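You operate a simulated robot arm through the tools that you are given. There is no shell and no other tool.

Carry out the task below with a simulated robot arm. There is one attempt and no reset: what you move stays moved.

JOB
Wind the red and green winches taut, latch them and bring the stem pointer to 0.

Only the result counts: the job must be done as asked and must still hold three seconds after the hand-in. Knocking over, shifting, dropping, spilling or breaking anything else fails it.

ROBOT AND FRAMES
A 7-joint arm with a two-finger parallel gripper, fixed in place. Base frame: the origin is at the foot of the arm, x ahead of it, y to its left, z up. Readings come in m, rad, newtons and seconds.
With the tool pointing down near the work surface it reaches from about 0.32 to 0.74 m from the base axis. Its first joint turns from -2.496 to 2.496 rad. Payload 3 kg.
Tool frame: the origin (TCP) lies between the finger pads and is the grasp point; the fingertips stand 0.03 m ahead of it; z points along the fingers, y is the line along which they close. The gripper opens to 0.094 m. The fingers are 0.028 m wide and 0.01 m thick; the gripper's body (0.05 by 0.096 m) begins 0.055 m behind the TCP.
Orientation is that of the tool frame in the base frame, as a unit quaternion [w, x, y, z]. With the fingers straight down and closing along the base's y, the tool's x points along the base's -x, its y along +y and its z along -z.

CONTROLS
- The arm moves only by the tool apply_moves. Its argument "moves" is a list that holds one entry, the list of rows, each a list of 7 numbers: the shift along the base's x, y, z in m, then the turn, a rotation vector about the base's x, y, z in rad, then the closure, from 0 (fully open) to 1 (shut). In form: [[[dx, dy, dz, rx, ry, rz, gripper], ...]]. A call has 1 to 20 rows; each row shifts and turns the commanded pose from where the row before left it. Rows are played at 5 a second. More than 0.05 m and 0.15 rad between two rows, or a gripper value outside its range, and nothing of the call is played. A pose out of reach is approached as far as the arm can. The call stops where the force on the tool passes 40 N (or 10 N more than at its start, if that is more) or the arm is blocked; 0.2 s more then pass. The fingers move at their own pace (about 0.045 m/s each) and stop on an object; they squeeze with about 29 N. The grip force told is the motor's: it shows also when the fingers shut on nothing. Time passes only in rows, and 0.2 s behind the last, so rows that do not move let the fingers close. It gives the time, the measured TCP pose, the force on the tool (base axes), the opening and the grip force at its end, in the units of the frame above (readings bear some noise), with the torque about the TCP (base axes, N m) and any sound that the robot's microphone picked up, and new pictures: "pictures" is both (left out), scene, wrist or none.
- Cameras (640 x 400 px; columns grow to the right, rows downward): "scene" is fixed at [0.0521, 0.6503, 1.4535]; the picture's right is [-0.49, -0.87, 0.00], its down [-0.41, 0.23, -0.88] and it looks along [0.77, -0.44, -0.47] (base axes); focal length 344 px, centre (320, 200). "wrist" rides on the gripper at [0.076, 0.014, -0.102] in the tool frame; the picture's right is [-0.18, 0.98, 0.00], its down [-0.75, -0.14, -0.64] and it looks along [-0.63, -0.12, 0.77] (tool axes); focal length 243 px, centre (320, 200). There is no depth. A picture from a camera that has moved, and an enlarged one, comes with that camera's place and axes in the base frame and with its lens.
- lift_body(by): slides the trunk up (or, below 0, down) by that many m; the arm rides with it, the base frame stays. It gives what a move gives, with no picture.
- enlarge(camera, box): a new picture of the part [left, top, right, bottom] of that camera's present view, enlarged. No time passes.
- hand_in(): hands the job in; it is judged then, once.

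Places have to be worked out from the pictures, the camera data and where the tool is seen. Open the gripper and draw the arm clear of the work before you hand the job in, unless the task says otherwise.

The tools are called after "Request:" as a command line: name --argument value ..., lists and objects as JSON in quotes. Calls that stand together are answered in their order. apply_moves: Moves the arm, as the interface text tells. Its arguments: {"type":"object","properties":{"moves":{"type":"array"},"pictures":{"type":"string","enum":["both","scene","wrist","none"]}},"required":["moves"]} The other tools are called the same way: lift_body (by) slides the trunk up or down; enlarge (camera, box) takes an enlarged picture of a part of a camera's view; hand_in () hands the job in.

At the start:

```text
t: 0.0
position: [0.592, 0.1508, 1.1705]
orientation: [0.0, 0.0, 1.0, 0.0]
force: [-0.1, -0.9, 0.3]
ft_torque: [0.02, 0.0, -0.02]
width: 0.0939
grip_force: 0.0
trunk travel left (down, up): [-0.25, 0.14]
```

scene: 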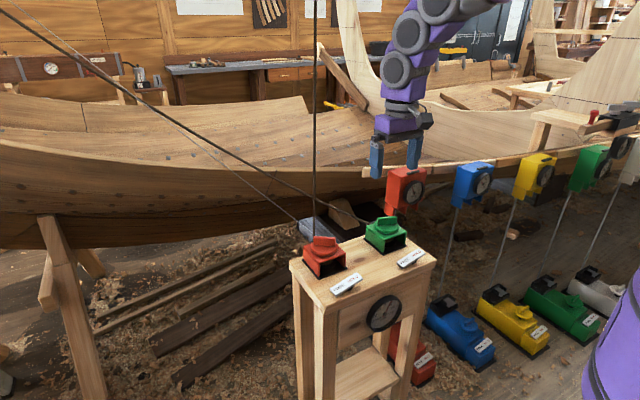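
wrist: 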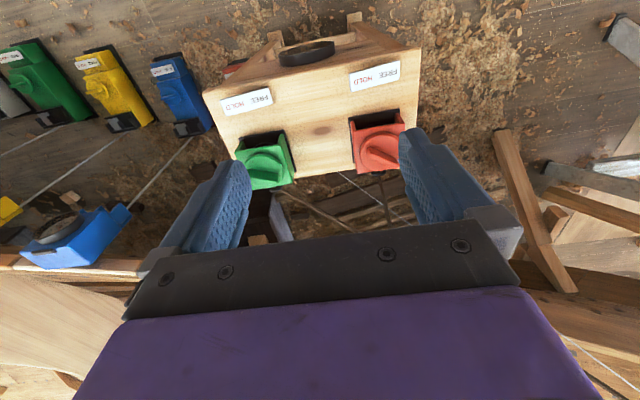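

The pictures show a small stand with red and green winches on top and a gauge on its side. I'll enlarge the views to understand the mechanisms before I move anything.

Request:
enlarge --camera "scene" --box '[270, 200, 450, 340]'

Request:
enlarge --camera "wrist" --box '[190, 10, 450, 200]'

Request:
enlarge --camera "scene" --box '[370, 130, 640, 390]'

Request:
enlarge --camera "scene" --box '[0, 20, 220, 160]'

```text
2.86 times, centred on (360, 270) of scene
camera zoom: at [0.0521, 0.6503, 1.4535], right [-0.49, -0.87, 0.0], down [-0.41, 0.23, -0.88], along [0.77, -0.44, -0.47], focal length 983 px, centre (206, 0)
```

zoom: 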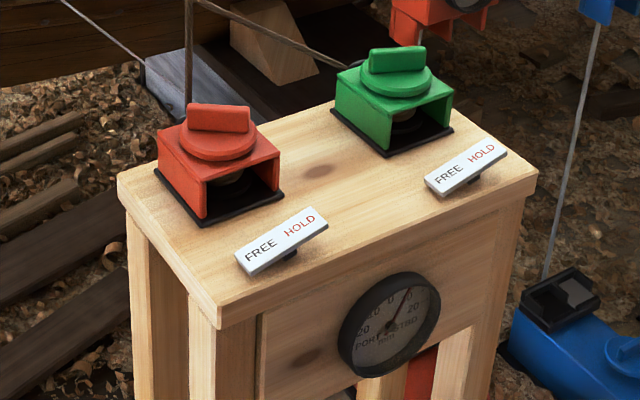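

```text
2.11 times, centred on (320, 105) of wrist
camera zoom: at [0.5159, 0.1648, 1.2736], right [0.18, 0.98, 0.0], down [0.75, -0.14, 0.64], along [0.63, -0.12, -0.77], focal length 511 px, centre (320, 400)
```

zoom: 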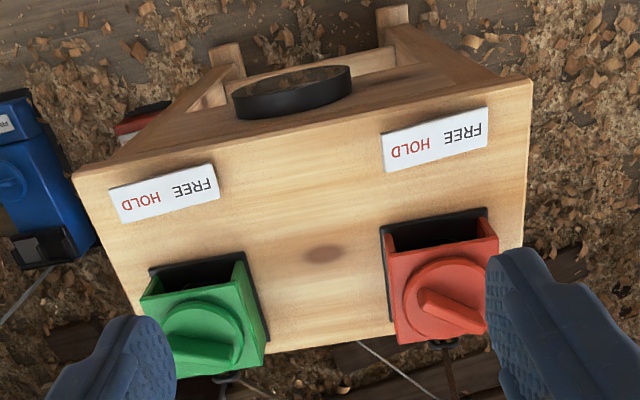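

```text
1.54 times, centred on (505, 260) of scene
camera zoom: at [0.0521, 0.6503, 1.4535], right [-0.49, -0.87, 0.0], down [-0.41, 0.23, -0.88], along [0.77, -0.44, -0.47], focal length 529 px, centre (35, 108)
```

zoom: 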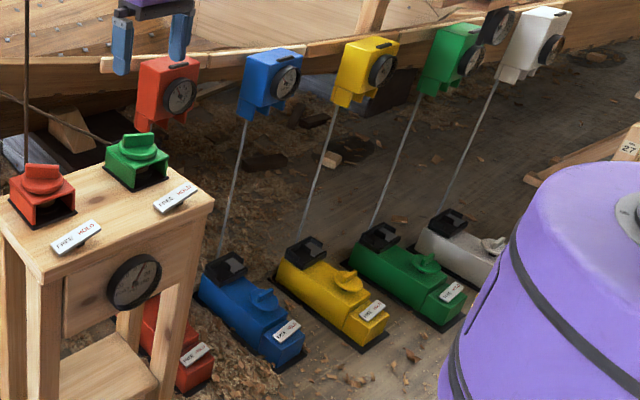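

```text
2.86 times, centred on (110, 90) of scene
camera zoom: at [0.0521, 0.6503, 1.4535], right [-0.49, -0.87, 0.0], down [-0.41, 0.23, -0.88], along [0.77, -0.44, -0.47], focal length 983 px, centre (920, 514)
```

zoom: 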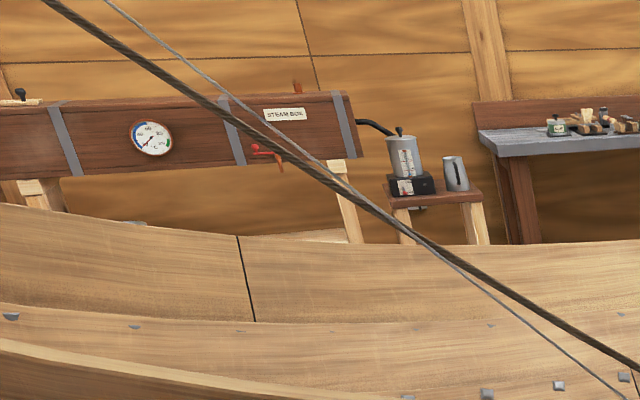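

Next I'll enlarge the gauge, the latches and the floor winches further.

Request:
enlarge --camera "scene" --box '[360, 290, 410, 340]'

Request:
enlarge --camera "scene" --box '[295, 230, 375, 300]'

Request:
enlarge --camera "scene" --box '[360, 205, 440, 275]'

Request:
enlarge --camera "scene" --box '[380, 150, 480, 220]'

Request:
enlarge --camera "scene" --box '[400, 260, 520, 380]'

```text
8.00 times, centred on (385, 315) of scene
camera zoom: at [0.0521, 0.6503, 1.4535], right [-0.49, -0.87, 0.0], down [-0.41, 0.23, -0.88], along [0.77, -0.44, -0.47], focal length 2752 px, centre (-200, -720)
```

zoom: 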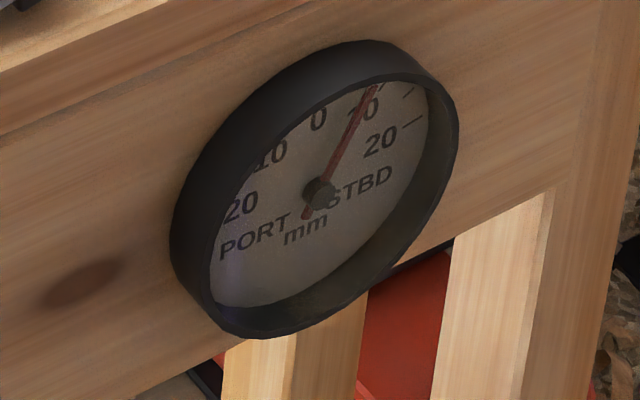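

```text
5.71 times, centred on (335, 265) of scene
camera zoom: at [0.0521, 0.6503, 1.4535], right [-0.49, -0.87, 0.0], down [-0.41, 0.23, -0.88], along [0.77, -0.44, -0.47], focal length 1966 px, centre (234, -171)
```

zoom: 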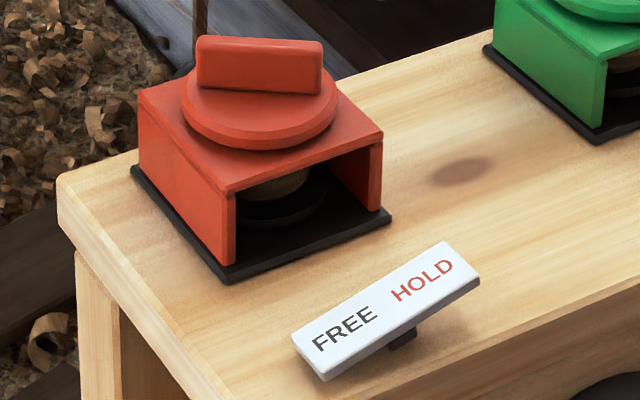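

```text
5.71 times, centred on (400, 240) of scene
camera zoom: at [0.0521, 0.6503, 1.4535], right [-0.49, -0.87, 0.0], down [-0.41, 0.23, -0.88], along [0.77, -0.44, -0.47], focal length 1966 px, centre (-137, -29)
```

zoom: 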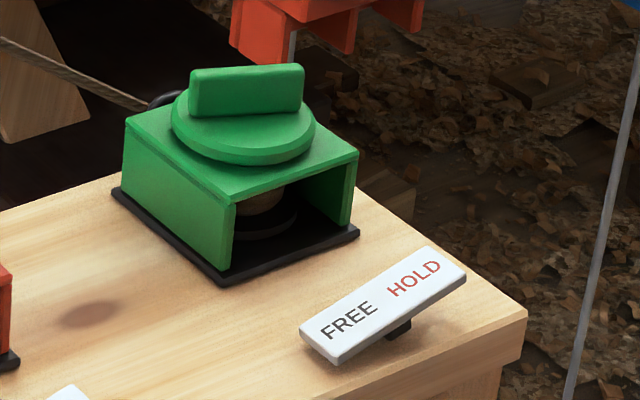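

```text
5.71 times, centred on (430, 185) of scene
camera zoom: at [0.0521, 0.6503, 1.4535], right [-0.49, -0.87, 0.0], down [-0.41, 0.23, -0.88], along [0.77, -0.44, -0.47], focal length 1966 px, centre (-309, 286)
```

zoom: 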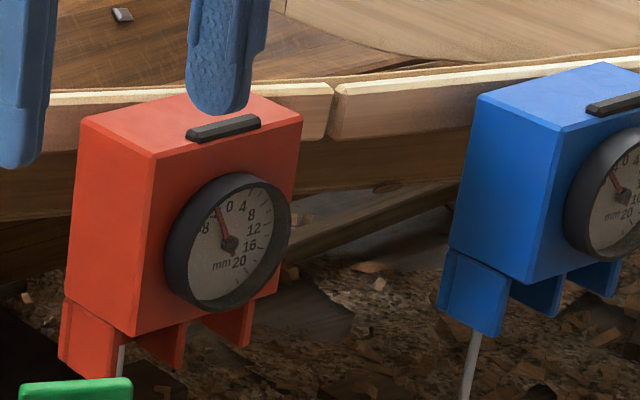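

```text
3.33 times, centred on (460, 320) of scene
camera zoom: at [0.0521, 0.6503, 1.4535], right [-0.49, -0.87, 0.0], down [-0.41, 0.23, -0.88], along [0.77, -0.44, -0.47], focal length 1147 px, centre (-147, -200)
```

zoom: 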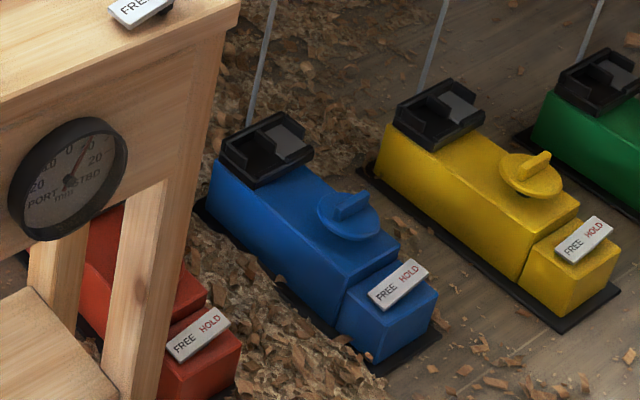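

The stand's knobs sit near (0.757, 0.23, 0.89) for red and (0.757, 0.0, 0.89) for green. The rocker plates are at about x 0.634, z 0.82, with HOLD on the -y end. I'll zoom in on the gauge again and move slowly toward the spot above red to check my reach.

Request:
enlarge --camera "scene" --box '[372, 296, 404, 316]'

Request:
apply_moves --moves '[[[0.03, 0.02, 0, 0, 0, 0.15, 0], [0.03, 0.02, 0, 0, 0, 0.15, 0], [0.03, 0.02, 0, 0, 0, 0.15, 0], [0.03, 0.01, 0, 0, 0, 0.15, 0], [0.03, 0.01, 0, 0, 0, 0.15, 0], [0.01, 0.0, 0, 0, 0, 0.15, 0], [0, 0, 0, 0, 0, 0.1, 0], [0, 0, 0, 0, 0, 0, 0]]]'

```text
16.00 times, centred on (388, 306) of scene
camera zoom: at [0.0521, 0.6503, 1.4535], right [-0.49, -0.87, 0.0], down [-0.41, 0.23, -0.88], along [0.77, -0.44, -0.47], focal length 5504 px, centre (-768, -1496)
```

zoom: 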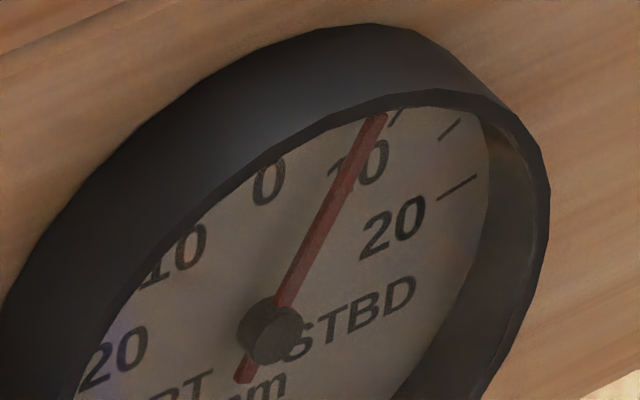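

```text
t: 1.8
position: [0.72, 0.2194, 1.1708]
orientation: [0.0, -0.48, 0.878, -0.001]
force: [-0.5, -0.7, -0.1]
ft_torque: [0.03, 0.02, 0.01]
width: 0.0941
grip_force: 0.0
out of reach, approached as far as the arm can: row 5, 6
trunk travel left (down, up): [-0.25, 0.14]
camera wrist: at [0.6669, 0.1629, 1.2733], right [-0.73, 0.69, 0.0], down [0.53, 0.56, 0.64], along [0.44, 0.47, -0.77], focal length 243 px, centre (320, 200)
```

scene: 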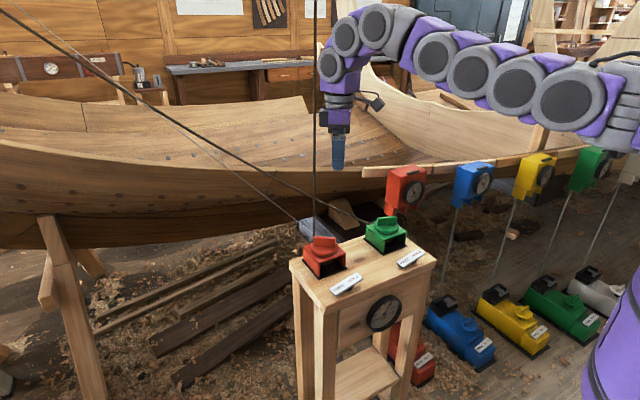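
wrist: 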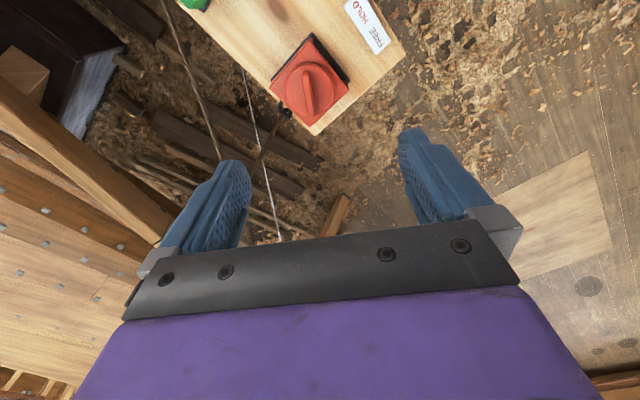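

The wrist view puts the red knob near (0.75, 0.23). At this height the arm stopped at radius 0.753, so I'll go down with the arm and see whether the reach grows.

Request:
apply_moves --moves '[[[0, 0, -0.04, 0, 0, 0, 0], [0, 0, -0.04, 0, 0, 0, 0], [0, 0, -0.04, 0, 0, 0, 0], [0.03, 0.01, 0, 0, 0, 0, 0], [0.02, 0.006, 0, 0, 0, 0, 0], [0, 0, 0, 0, 0, 0, 0]]]'

```text
t: 3.2
position: [0.7338, 0.2229, 1.0501]
orientation: [0.001, -0.478, 0.878, 0.0]
force: [-0.3, -0.1, 1.1]
ft_torque: [0.0, 0.0, 0.03]
width: 0.0938
grip_force: 0.0
out of reach, approached as far as the arm can: row 4, 5
trunk travel left (down, up): [-0.25, 0.14]
camera wrist: at [0.6798, 0.1661, 1.1535], right [-0.73, 0.69, 0.0], down [0.53, 0.56, 0.64], along [0.44, 0.47, -0.77], focal length 243 px, centre (320, 200)
```

scene: 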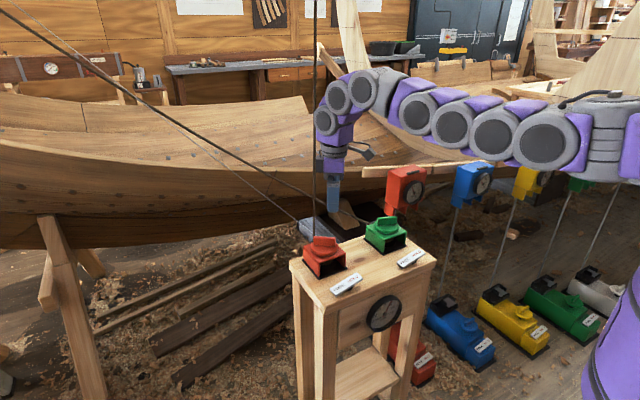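
wrist: 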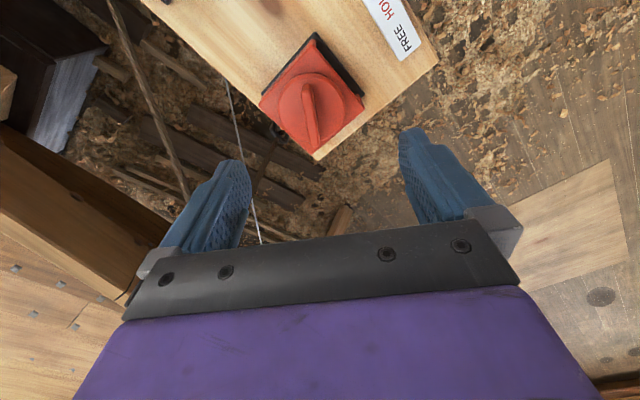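

Reach is best, about 0.767, near this height. The red knob needs about 0.786, so a small outward tilt of roughly 5–8° should close the gap. I'll measure the knobs more exactly first.

Request:
enlarge --camera "wrist" --box '[240, 20, 400, 160]'

Request:
enlarge --camera "scene" --box '[300, 225, 350, 285]'

```text
2.86 times, centred on (320, 90) of wrist
camera zoom: at [0.6798, 0.1661, 1.1535], right [-0.73, 0.69, 0.0], down [0.53, 0.56, 0.64], along [0.44, 0.47, -0.77], focal length 693 px, centre (320, 514)
```

zoom: 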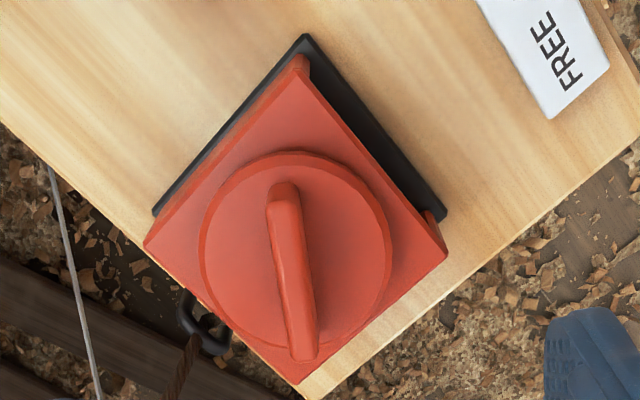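

```text
6.67 times, centred on (325, 255) of scene
camera zoom: at [0.0521, 0.6503, 1.4535], right [-0.49, -0.87, 0.0], down [-0.41, 0.23, -0.88], along [0.77, -0.44, -0.47], focal length 2293 px, centre (287, -167)
```

zoom: 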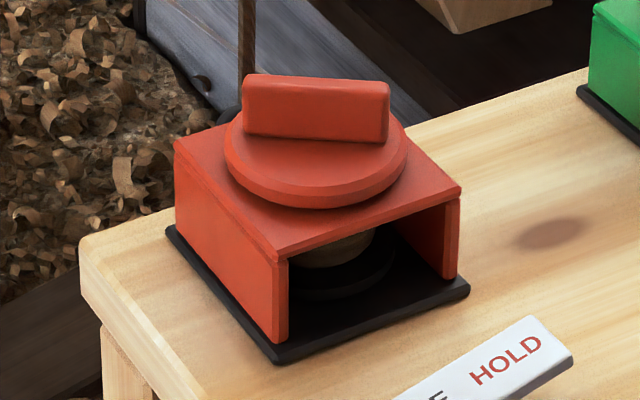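

Best estimate for the red knob: axis (0.756, 0.231), handle top z≈0.887, disc top ≈0.86, handle direction about 55° from x. I'll raise the arm a little and lower the trunk so the arm is at its best reach height.

Request:
apply_moves --moves '[[[-0.01, -0.003, 0.04, 0, 0, 0, 0], [0, 0, 0.03, 0, 0, 0, 0], [0, 0, 0, 0, 0, 0, 0]]]' --pictures "none"

Request:
lift_body --by -0.12

Request:
apply_moves --moves '[[[0, 0, 0, 0.029, -0.096, 0, 0], [0, 0, 0, 0, 0, 0, 0]]]'

```text
t: 4.0
position: [0.7205, 0.2219, 1.12]
orientation: [0.0, -0.479, 0.878, 0.0]
force: [-0.6, 0.2, 0.3]
ft_torque: [0.03, 0.0, -0.01]
width: 0.0939
grip_force: 0.0
trunk travel left (down, up): [-0.25, 0.14]
```

```text
t: 5.5
position: [0.72, 0.2203, 0.9991]
orientation: [0.001, -0.479, 0.878, 0.0]
force: [0.4, -0.4, 0.2]
ft_torque: [0.03, -0.01, -0.03]
width: 0.0941
grip_force: 0.1
trunk travel left (down, up): [-0.13, 0.26]
```

```text
t: 6.1
position: [0.7196, 0.2199, 0.9988]
orientation: [0.049, -0.477, 0.877, -0.009]
force: [0.8, -0.3, -0.4]
ft_torque: [-0.01, -0.03, -0.03]
width: 0.0937
grip_force: 0.1
trunk travel left (down, up): [-0.13, 0.26]
camera wrist: at [0.6572, 0.1608, 1.0947], right [-0.72, 0.69, -0.05], down [0.46, 0.54, 0.71], along [0.51, 0.49, -0.71], focal length 243 px, centre (320, 200)
```

scene: 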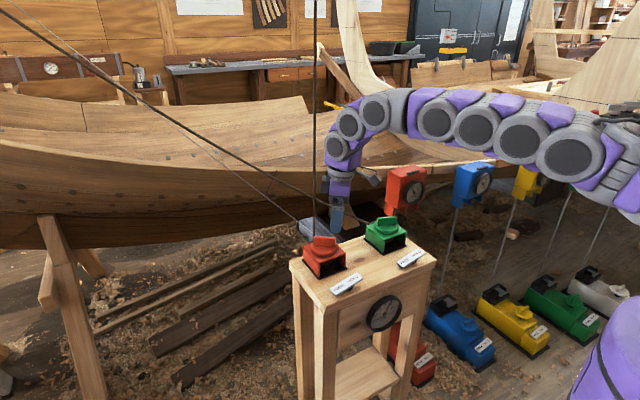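
wrist: 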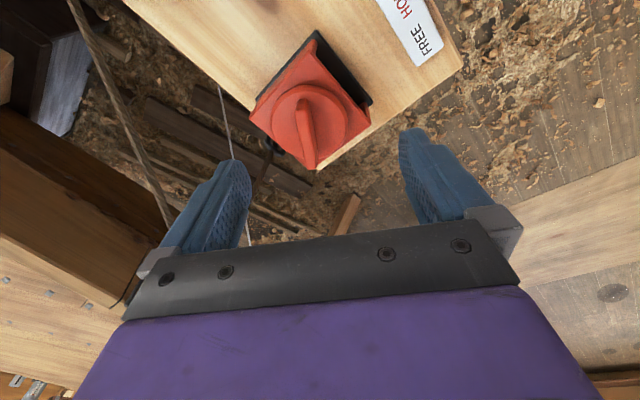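

The knob is in front of the fingers. I'll zoom in to refine its place before moving out.

Request:
enlarge --camera "wrist" --box '[230, 60, 400, 180]'

```text
3.33 times, centred on (315, 120) of wrist
camera zoom: at [0.6572, 0.1608, 1.0947], right [-0.72, 0.69, -0.05], down [0.46, 0.54, 0.71], along [0.51, 0.49, -0.71], focal length 809 px, centre (337, 467)
```

zoom: 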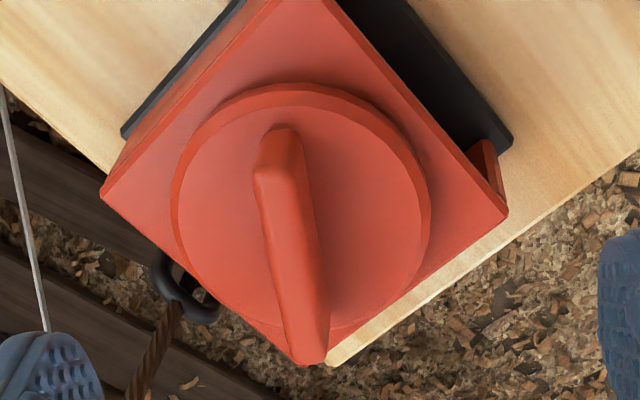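

Refined red axis: (0.7565, 0.2325), handle at about 52°. I'll move over it with a −0.09 rad yaw and stop just above to check.

Request:
apply_moves --moves '[[[0.018, 0.006, 0, 0, 0, -0.09, 0], [0.018, 0.006, 0, 0, 0, 0, 0], [0, 0, -0.03, 0, 0, 0, 0], [0, 0, -0.03, 0, 0, 0, 0], [0, 0, 0, 0, 0, 0, 0]]]'

Request:
enlarge --camera "scene" --box '[290, 200, 370, 280]'

```text
t: 7.3
position: [0.7453, 0.2302, 0.9393]
orientation: [0.049, -0.438, 0.898, -0.012]
force: [-0.2, -0.4, -1.3]
ft_torque: [0.01, -0.02, 0.01]
width: 0.0938
grip_force: 0.1
out of reach, approached as far as the arm can: row 2
trunk travel left (down, up): [-0.13, 0.26]
camera wrist: at [0.6783, 0.1761, 1.0354], right [-0.66, 0.75, -0.05], down [0.51, 0.49, 0.7], along [0.55, 0.44, -0.71], focal length 243 px, centre (320, 200)
```

scene: 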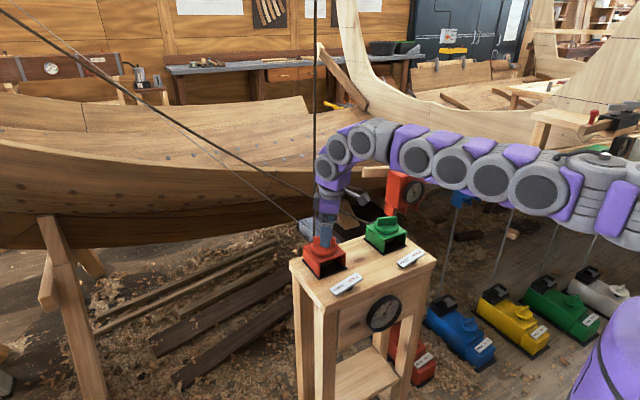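
wrist: 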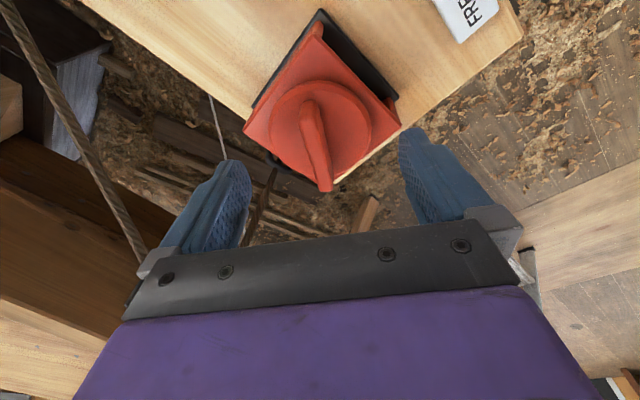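

```text
5.00 times, centred on (330, 240) of scene
camera zoom: at [0.0521, 0.6503, 1.4535], right [-0.49, -0.87, 0.0], down [-0.41, 0.23, -0.88], along [0.77, -0.44, -0.47], focal length 1720 px, centre (270, 0)
```

zoom: 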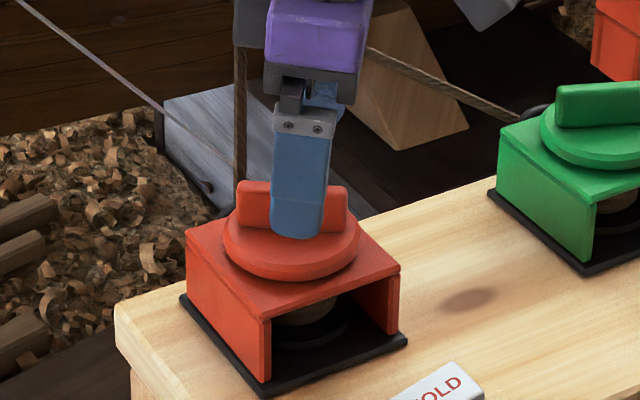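

Reach stopped at radius 0.780, about 1 cm short. I'll add 0.05 rad more outward tilt and move out the rest.

Request:
apply_moves --moves '[[[0, 0, 0, 0.015, -0.048, 0, 0], [0.011, 0.003, 0, 0, 0, 0, 0], [0, 0, 0, 0, 0, 0, 0]]]'

Request:
enlarge --camera "wrist" --box '[220, 60, 420, 220]'

```text
t: 8.1
position: [0.7568, 0.2312, 0.9385]
orientation: [0.073, -0.437, 0.896, -0.016]
force: [0.2, 0.2, -0.6]
ft_torque: [-0.01, -0.01, 0.01]
width: 0.0938
grip_force: 0.0
trunk travel left (down, up): [-0.13, 0.26]
camera wrist: at [0.6838, 0.1774, 1.0308], right [-0.66, 0.75, -0.07], down [0.47, 0.48, 0.74], along [0.59, 0.45, -0.67], focal length 243 px, centre (320, 200)
```

scene: 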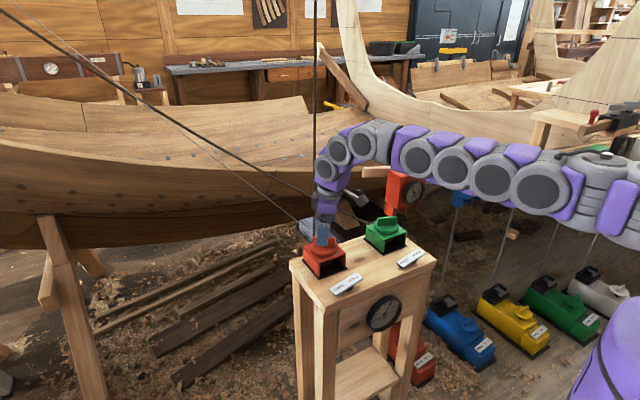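
wrist: 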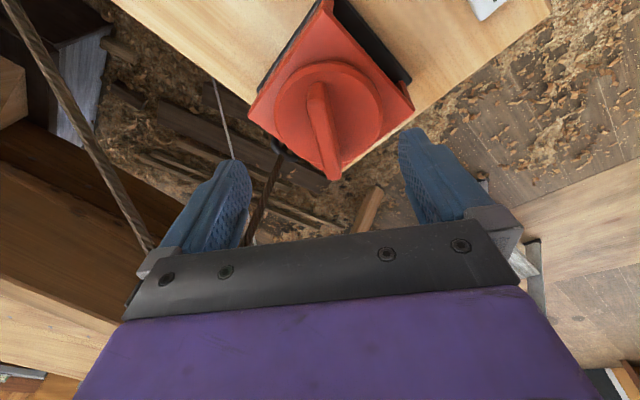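

```text
2.50 times, centred on (320, 140) of wrist
camera zoom: at [0.6838, 0.1774, 1.0308], right [-0.66, 0.75, -0.07], down [0.47, 0.48, 0.74], along [0.59, 0.45, -0.67], focal length 606 px, centre (320, 350)
```

zoom: 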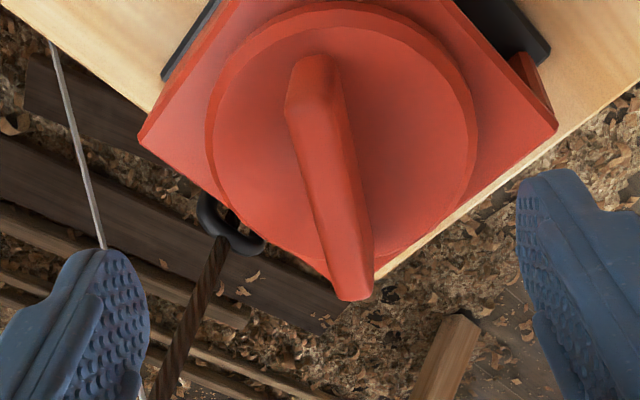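

The handle is aligned with the finger pads and the TCP is within about 2 mm of the knob axis. I'll descend to z≈0.893 and close on the handle.

Request:
apply_moves --moves '[[[0, 0.001, -0.02, 0, 0, 0, 0], [0, 0, -0.015, 0, 0, 0, 0], [0, 0, -0.01, 0, 0, 0, 0], [0, 0, 0, 0, 0, 0, 0.5], [0, 0, 0, 0, 0, 0, 1], [0, 0, 0, 0, 0, 0, 1], [0, 0, 0, 0, 0, 0, 1], [0, 0, 0, 0, 0, 0, 1], [0, 0, 0, 0, 0, 0, 1], [0, 0, 0, 0, 0, 0, 1]]]'

Request:
enlarge --camera "scene" --box '[290, 200, 370, 280]'

Request:
enlarge --camera "wrist" --box '[220, 60, 420, 240]'

```text
t: 10.3
position: [0.7536, 0.236, 0.8941]
orientation: [0.072, -0.439, 0.896, -0.016]
force: [-26.2, 13.8, -9.5]
ft_torque: [0.72, 0.64, 0.05]
width: 0.0779
grip_force: 45.4
trunk travel left (down, up): [-0.13, 0.26]
camera wrist: at [0.6828, 0.1811, 0.9847], right [-0.66, 0.75, -0.07], down [0.47, 0.48, 0.73], along [0.58, 0.45, -0.67], focal length 243 px, centre (320, 200)
```

scene: 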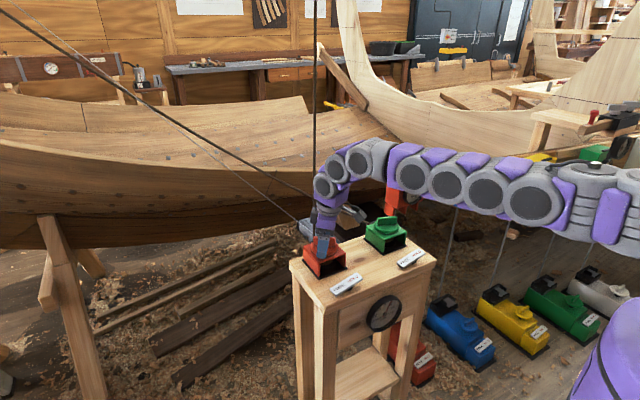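
wrist: 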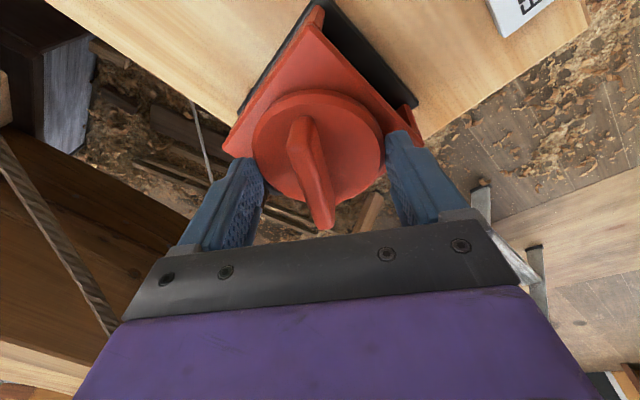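

```text
5.00 times, centred on (330, 240) of scene
camera zoom: at [0.0521, 0.6503, 1.4535], right [-0.49, -0.87, 0.0], down [-0.41, 0.23, -0.88], along [0.77, -0.44, -0.47], focal length 1720 px, centre (270, 0)
```

zoom: 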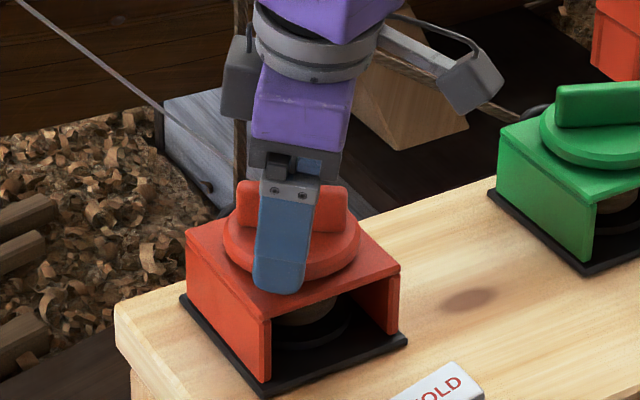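

```text
2.22 times, centred on (320, 150) of wrist
camera zoom: at [0.6828, 0.1811, 0.9847], right [-0.66, 0.75, -0.07], down [0.47, 0.48, 0.73], along [0.58, 0.45, -0.67], focal length 539 px, centre (320, 311)
```

zoom: 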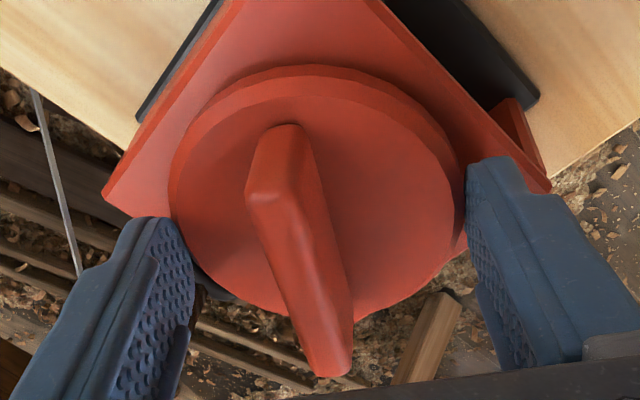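

The fingers stopped at 0.078 m, so they have closed on the disc rim; the disc is higher than I estimated. I'll open, shift to the felt centre, rise about 14 mm and close on the handle.

Request:
apply_moves --moves '[[[0, 0, 0, 0, 0, 0, 0], [0, 0, 0, 0, 0, 0, 0], [-0.004, 0.003, 0.015, 0, 0, 0, 0], [0, 0, 0, 0, 0, 0, 0.5], [0, 0, 0, 0, 0, 0, 1], [0, 0, 0, 0, 0, 0, 1], [0, 0, 0, 0, 0, 0, 1], [0, 0, 0, 0, 0, 0, 1], [0, 0, 0, 0, 0, 0, 1], [0, 0, 0, 0, 0, 0, 1]]]' --pictures "wrist"

Request:
enlarge --camera "scene" --box '[290, 200, 370, 280]'

Request:
enlarge --camera "wrist" --box '[220, 60, 420, 240]'

```text
t: 12.5
position: [0.755, 0.2341, 0.9101]
orientation: [0.074, -0.438, 0.896, -0.016]
force: [18.3, -4.7, 4.0]
ft_torque: [0.37, 0.38, 0.06]
width: 0.0135
grip_force: 44.9
trunk travel left (down, up): [-0.13, 0.26]
camera wrist: at [0.6822, 0.179, 1.0012], right [-0.66, 0.75, -0.07], down [0.47, 0.48, 0.74], along [0.59, 0.45, -0.67], focal length 243 px, centre (320, 200)
```

wrist: 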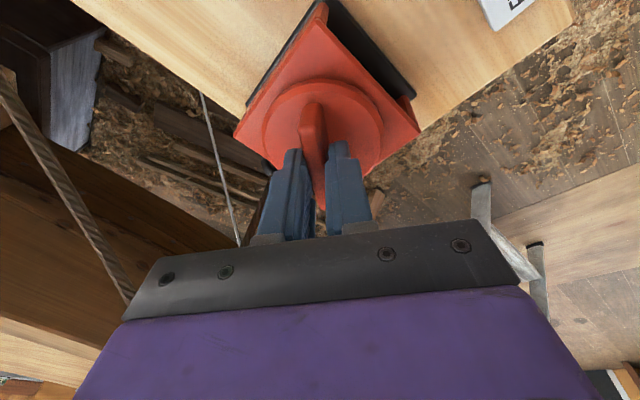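

```text
5.00 times, centred on (330, 240) of scene
camera zoom: at [0.0521, 0.6503, 1.4535], right [-0.49, -0.87, 0.0], down [-0.41, 0.23, -0.88], along [0.77, -0.44, -0.47], focal length 1720 px, centre (270, 0)
```

zoom: 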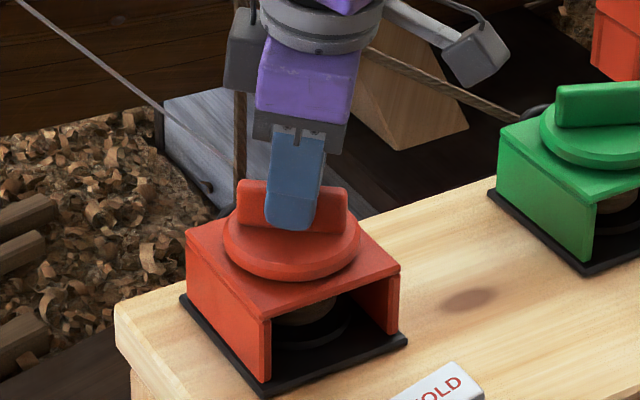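

```text
2.22 times, centred on (320, 150) of wrist
camera zoom: at [0.6822, 0.179, 1.0012], right [-0.66, 0.75, -0.07], down [0.47, 0.48, 0.74], along [0.59, 0.45, -0.67], focal length 539 px, centre (320, 311)
```

zoom: 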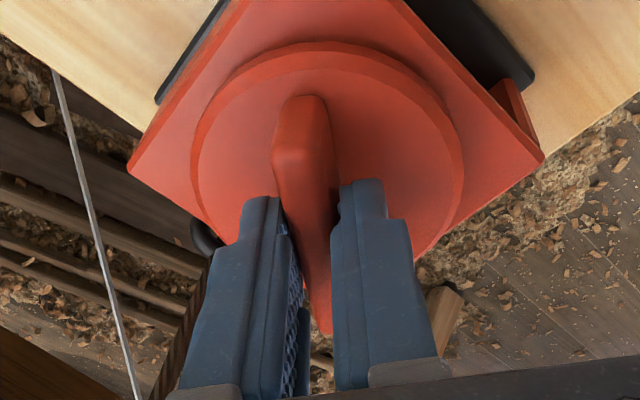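

The handle is now gripped, width 0.0135. I'll try a small clockwise turn (−0.3 rad about z) and watch the torque, sound and gauge.

Request:
apply_moves --moves '[[[0, 0, 0, 0, 0, -0.1, 1], [0, 0, 0, 0, 0, -0.1, 1], [0, 0, 0, 0, 0, -0.1, 1], [0, 0, 0, 0, 0, 0, 1]]]' --pictures "scene"

Request:
enlarge --camera "scene" --box '[290, 200, 370, 280]'

Request:
enlarge --camera "scene" --box '[372, 296, 404, 316]'

```text
t: 13.5
position: [0.7542, 0.2343, 0.9097]
orientation: [0.072, -0.298, 0.951, -0.026]
force: [25.0, -6.4, 8.0]
ft_torque: [0.38, 0.25, -0.19]
width: 0.0134
grip_force: 45.3
trunk travel left (down, up): [-0.13, 0.26]
```

scene: 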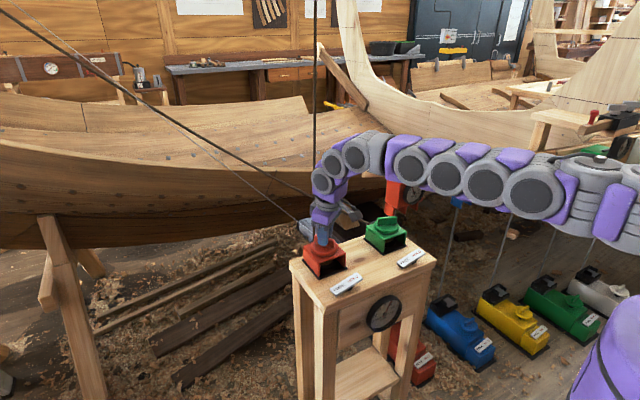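

```text
5.00 times, centred on (330, 240) of scene
camera zoom: at [0.0521, 0.6503, 1.4535], right [-0.49, -0.87, 0.0], down [-0.41, 0.23, -0.88], along [0.77, -0.44, -0.47], focal length 1720 px, centre (270, 0)
```

zoom: 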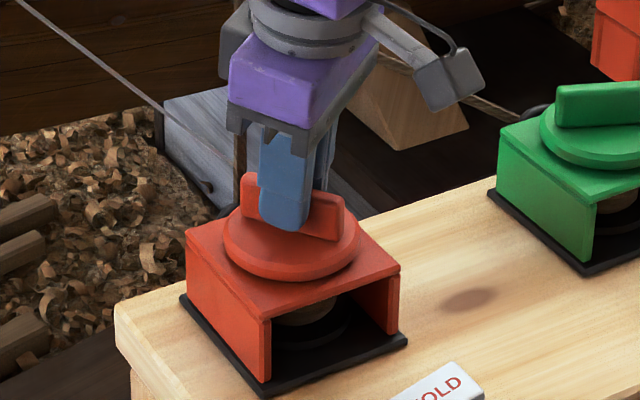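

```text
16.00 times, centred on (388, 306) of scene
camera zoom: at [0.0521, 0.6503, 1.4535], right [-0.49, -0.87, 0.0], down [-0.41, 0.23, -0.88], along [0.77, -0.44, -0.47], focal length 5504 px, centre (-768, -1496)
```

zoom: 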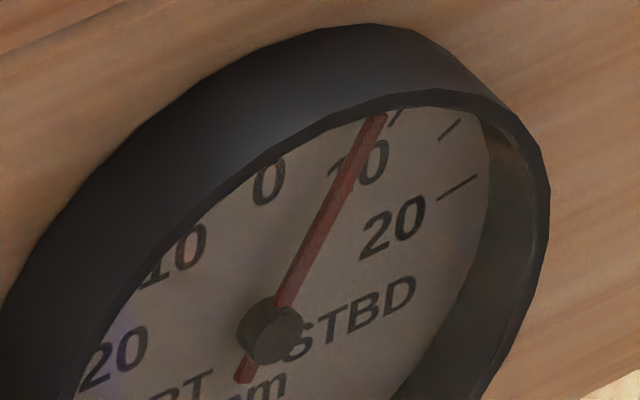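

The knob turns freely with little torque. I'll relieve the side load with +4 mm in x and continue clockwise by another 0.9 rad.

Request:
apply_moves --moves '[[[0.003, -0.001, 0, 0, 0, -0.1, 1], [0.001, 0, 0, 0, 0, -0.1, 1], [0, 0, 0, 0, 0, -0.1, 1], [0, 0, 0, 0, 0, -0.1, 1], [0, 0, 0, 0, 0, -0.1, 1], [0, 0, 0, 0, 0, -0.1, 1], [0, 0, 0, 0, 0, -0.1, 1], [0, 0, 0, 0, 0, -0.1, 1], [0, 0, 0, 0, 0, -0.1, 1], [0, 0, 0, 0, 0, 0, 1]]]'

Request:
enlarge --camera "scene" --box '[290, 180, 410, 280]'

Request:
enlarge --camera "scene" --box '[372, 296, 404, 316]'

```text
t: 14.2
position: [0.7554, 0.2343, 0.9116]
orientation: [0.072, -0.184, 0.98, -0.034]
force: [3.8, -7.3, -7.1]
ft_torque: [0.61, 0.16, 0.15]
width: 0.0134
grip_force: 44.8
out of reach, approached as far as the arm can: row 3
trunk travel left (down, up): [-0.13, 0.26]
stopped in row 3: the force on the tool passed its limit at 55 N (the readings are from after the stop); the commanded pose is now the measured one
camera wrist: at [0.6641, 0.2253, 1.002], right [-0.18, 0.98, -0.07], down [0.65, 0.17, 0.74], along [0.74, 0.09, -0.67], focal length 243 px, centre (320, 200)
```

scene: 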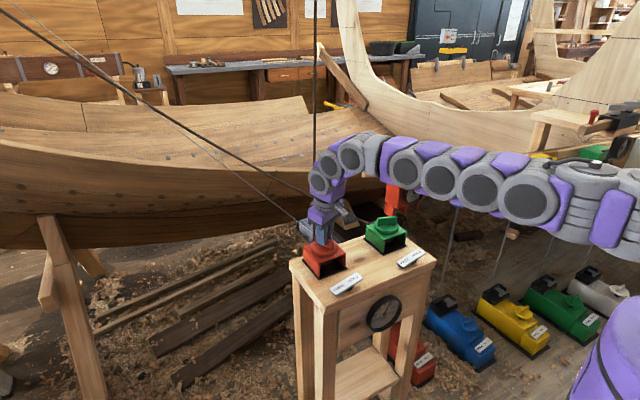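
wrist: 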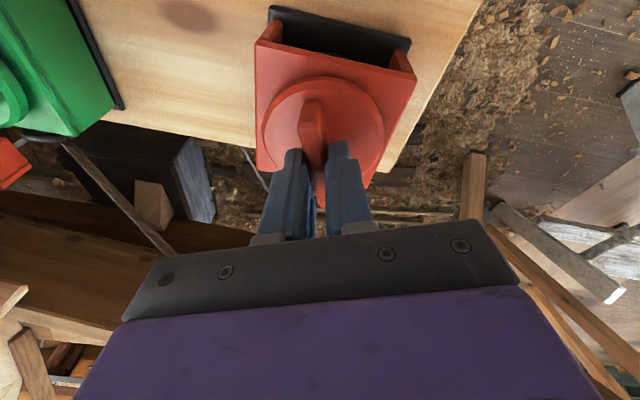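

```text
4.00 times, centred on (350, 230) of scene
camera zoom: at [0.0521, 0.6503, 1.4535], right [-0.49, -0.87, 0.0], down [-0.41, 0.23, -0.88], along [0.77, -0.44, -0.47], focal length 1376 px, centre (200, 80)
```

zoom: 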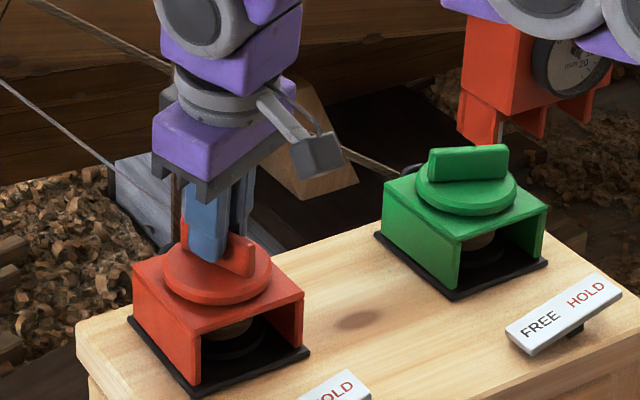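

```text
16.00 times, centred on (388, 306) of scene
camera zoom: at [0.0521, 0.6503, 1.4535], right [-0.49, -0.87, 0.0], down [-0.41, 0.23, -0.88], along [0.77, -0.44, -0.47], focal length 5504 px, centre (-768, -1496)
```

zoom: 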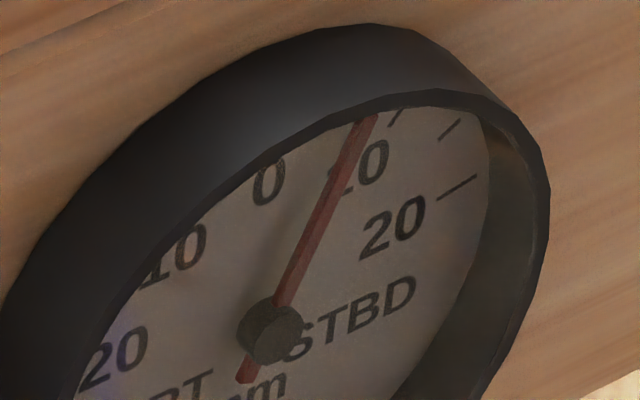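

The stop came from reach: the tilt turned away from radial. The pointer moved slightly toward 0, so clockwise on red appears to tension it. I'll open the fingers and see whether the knob springs back, then make the tilt radial again.

Request:
apply_moves --moves '[[[0, 0, 0, 0, 0, 0, 0.7], [0, 0, 0, 0, 0, 0, 0.7], [0, 0, 0, 0.092, -0.018, 0, 0.7], [0, 0, 0, 0, 0, 0, 0.7]]]'

Request:
enlarge --camera "wrist" --box '[220, 60, 420, 240]'

Request:
enlarge --camera "scene" --box '[372, 296, 404, 316]'

```text
t: 15.2
position: [0.7525, 0.2358, 0.9135]
orientation: [0.09, -0.181, 0.979, 0.01]
force: [0.1, -0.3, 0.9]
ft_torque: [0.01, -0.01, -0.03]
width: 0.028
grip_force: 0.0
trunk travel left (down, up): [-0.13, 0.26]
camera wrist: at [0.6603, 0.2175, 1.0002], right [-0.18, 0.98, 0.02], down [0.63, 0.1, 0.77], along [0.75, 0.15, -0.64], focal length 243 px, centre (320, 200)
```

scene: 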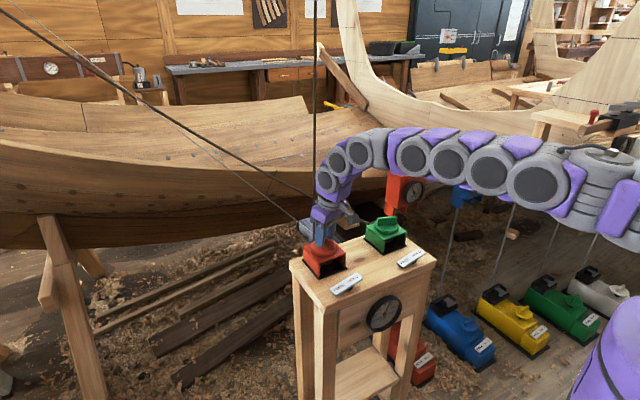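
wrist: 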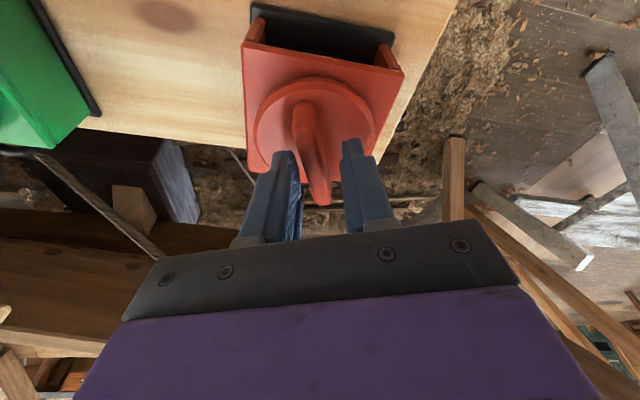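

```text
2.22 times, centred on (320, 150) of wrist
camera zoom: at [0.6603, 0.2175, 1.0002], right [-0.18, 0.98, 0.02], down [0.63, 0.1, 0.77], along [0.75, 0.15, -0.64], focal length 539 px, centre (320, 311)
```

zoom: 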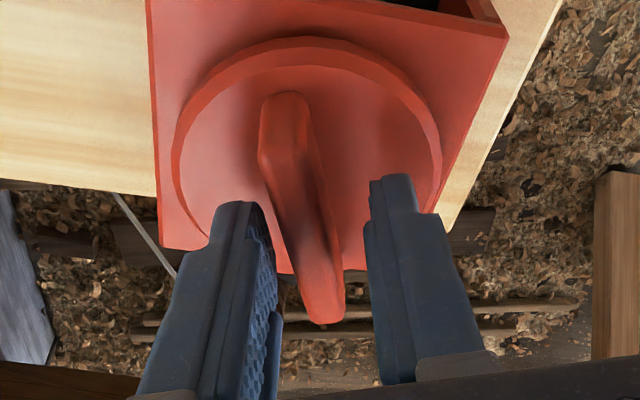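

```text
16.00 times, centred on (388, 306) of scene
camera zoom: at [0.0521, 0.6503, 1.4535], right [-0.49, -0.87, 0.0], down [-0.41, 0.23, -0.88], along [0.77, -0.44, -0.47], focal length 5504 px, centre (-768, -1496)
```

zoom: 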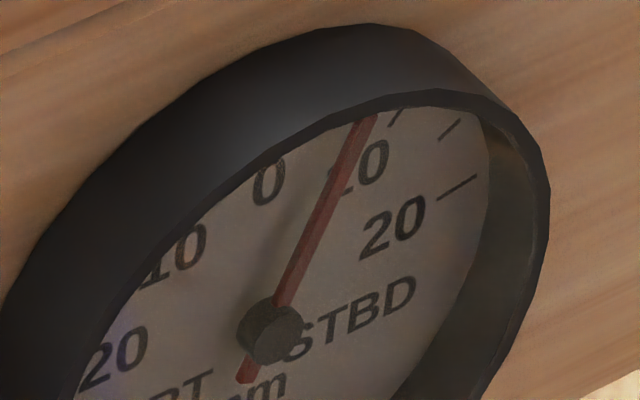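

The knob stayed put when released, so there's no spring-back, and the pointer reading is unchanged. I'll centre on the knob, regrip, and turn clockwise about the tool axis so the tilt stays radial.

Request:
apply_moves --moves '[[[0.004, -0.003, -0.003, 0, 0, 0, 0.7], [0, 0, 0, 0, 0, 0, 1], [0, 0, 0, 0, 0, 0, 1], [0, 0, 0, 0, 0, 0, 1], [0, 0, 0, 0.0173, 0.0052, -0.0983, 1], [0, 0, 0, 0.0173, 0.0052, -0.0983, 1], [0, 0, 0, 0.0173, 0.0052, -0.0983, 1], [0, 0, 0, 0.0173, 0.0052, -0.0983, 1], [0, 0, 0, 0, 0, 0, 1]]]'

Request:
enlarge --camera "scene" --box '[290, 180, 410, 280]'

Request:
enlarge --camera "scene" --box '[372, 296, 404, 316]'

```text
t: 17.2
position: [0.7579, 0.2325, 0.9106]
orientation: [0.087, 0.018, 0.996, 0.028]
force: [4.3, -0.7, 1.8]
ft_torque: [-0.87, -0.54, -0.17]
width: 0.0126
grip_force: 45.2
trunk travel left (down, up): [-0.13, 0.26]
camera wrist: at [0.6653, 0.2452, 0.9998], right [0.21, 0.97, 0.09], down [0.63, -0.21, 0.75], along [0.75, -0.1, -0.65], focal length 243 px, centre (320, 200)
```

scene: 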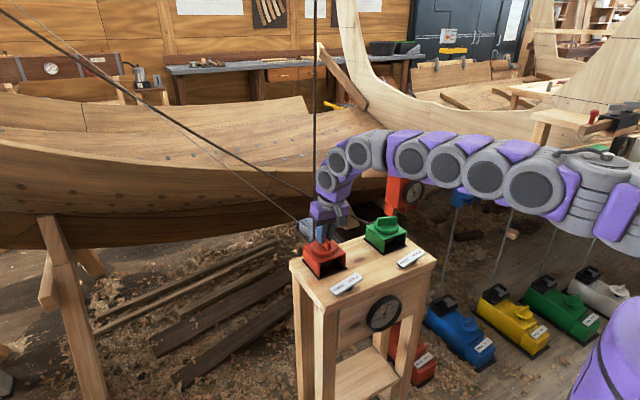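
wrist: 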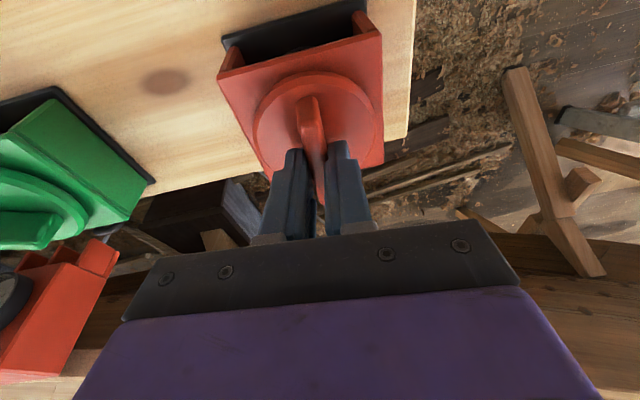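

```text
4.00 times, centred on (350, 230) of scene
camera zoom: at [0.0521, 0.6503, 1.4535], right [-0.49, -0.87, 0.0], down [-0.41, 0.23, -0.88], along [0.77, -0.44, -0.47], focal length 1376 px, centre (200, 80)
```

zoom: 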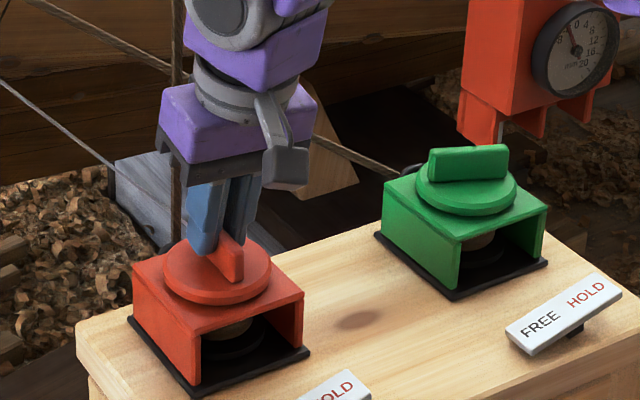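

```text
16.00 times, centred on (388, 306) of scene
camera zoom: at [0.0521, 0.6503, 1.4535], right [-0.49, -0.87, 0.0], down [-0.41, 0.23, -0.88], along [0.77, -0.44, -0.47], focal length 5504 px, centre (-768, -1496)
```

zoom: 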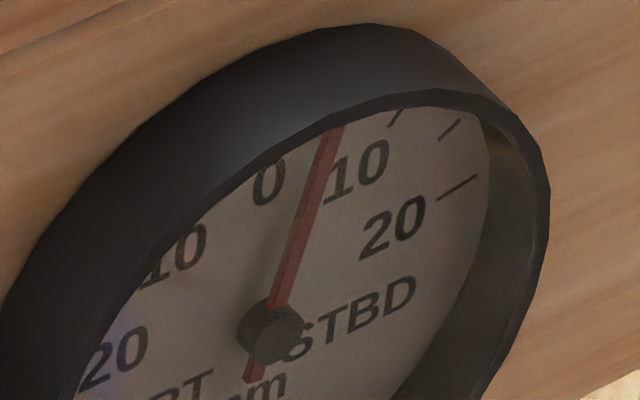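

Clockwise on red moves the pointer from about 9 to 5 STBD, so red pulls to port. I'll release it to see whether the knob holds under this tension.

Request:
apply_moves --moves '[[[0, 0, 0, 0, 0, 0, 0.6], [0, 0, 0, 0, 0, 0, 0.6], [0, 0, 0, 0, 0, 0, 0.6], [0, 0, 0, 0, 0, 0, 0.6]]]' --pictures "wrist"

Request:
enlarge --camera "wrist" --box '[220, 60, 420, 240]'

Request:
enlarge --camera "scene" --box '[372, 296, 404, 316]'

```text
t: 18.2
position: [0.7581, 0.2336, 0.9117]
orientation: [0.087, 0.017, 0.996, 0.028]
force: [-0.7, 0.1, 0.0]
ft_torque: [0.0, 0.03, -0.02]
width: 0.0376
grip_force: 0.0
trunk travel left (down, up): [-0.13, 0.26]
camera wrist: at [0.6651, 0.2457, 0.9996], right [0.21, 0.97, 0.09], down [0.63, -0.2, 0.75], along [0.75, -0.1, -0.65], focal length 243 px, centre (320, 200)
```

wrist: 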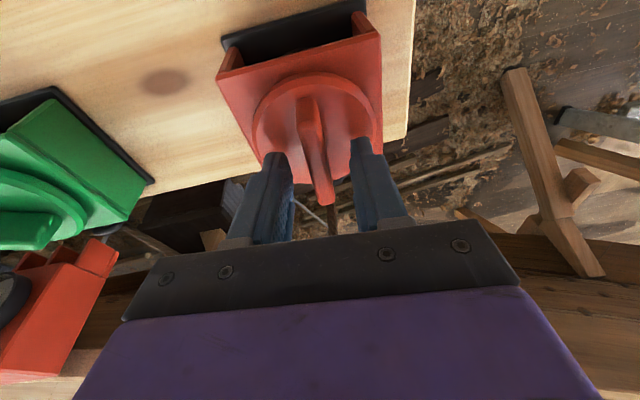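

```text
2.22 times, centred on (320, 150) of wrist
camera zoom: at [0.6651, 0.2457, 0.9996], right [0.21, 0.97, 0.09], down [0.63, -0.2, 0.75], along [0.75, -0.1, -0.65], focal length 539 px, centre (320, 311)
```

zoom: 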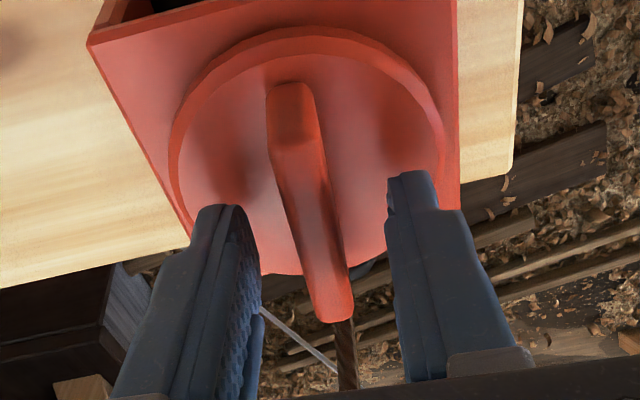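

```text
16.00 times, centred on (388, 306) of scene
camera zoom: at [0.0521, 0.6503, 1.4535], right [-0.49, -0.87, 0.0], down [-0.41, 0.23, -0.88], along [0.77, -0.44, -0.47], focal length 5504 px, centre (-768, -1496)
```

zoom: 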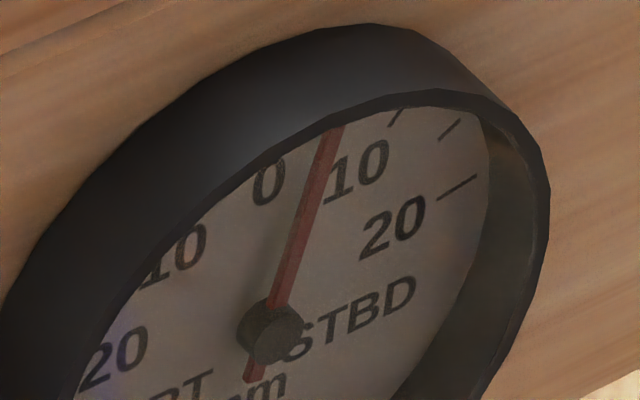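

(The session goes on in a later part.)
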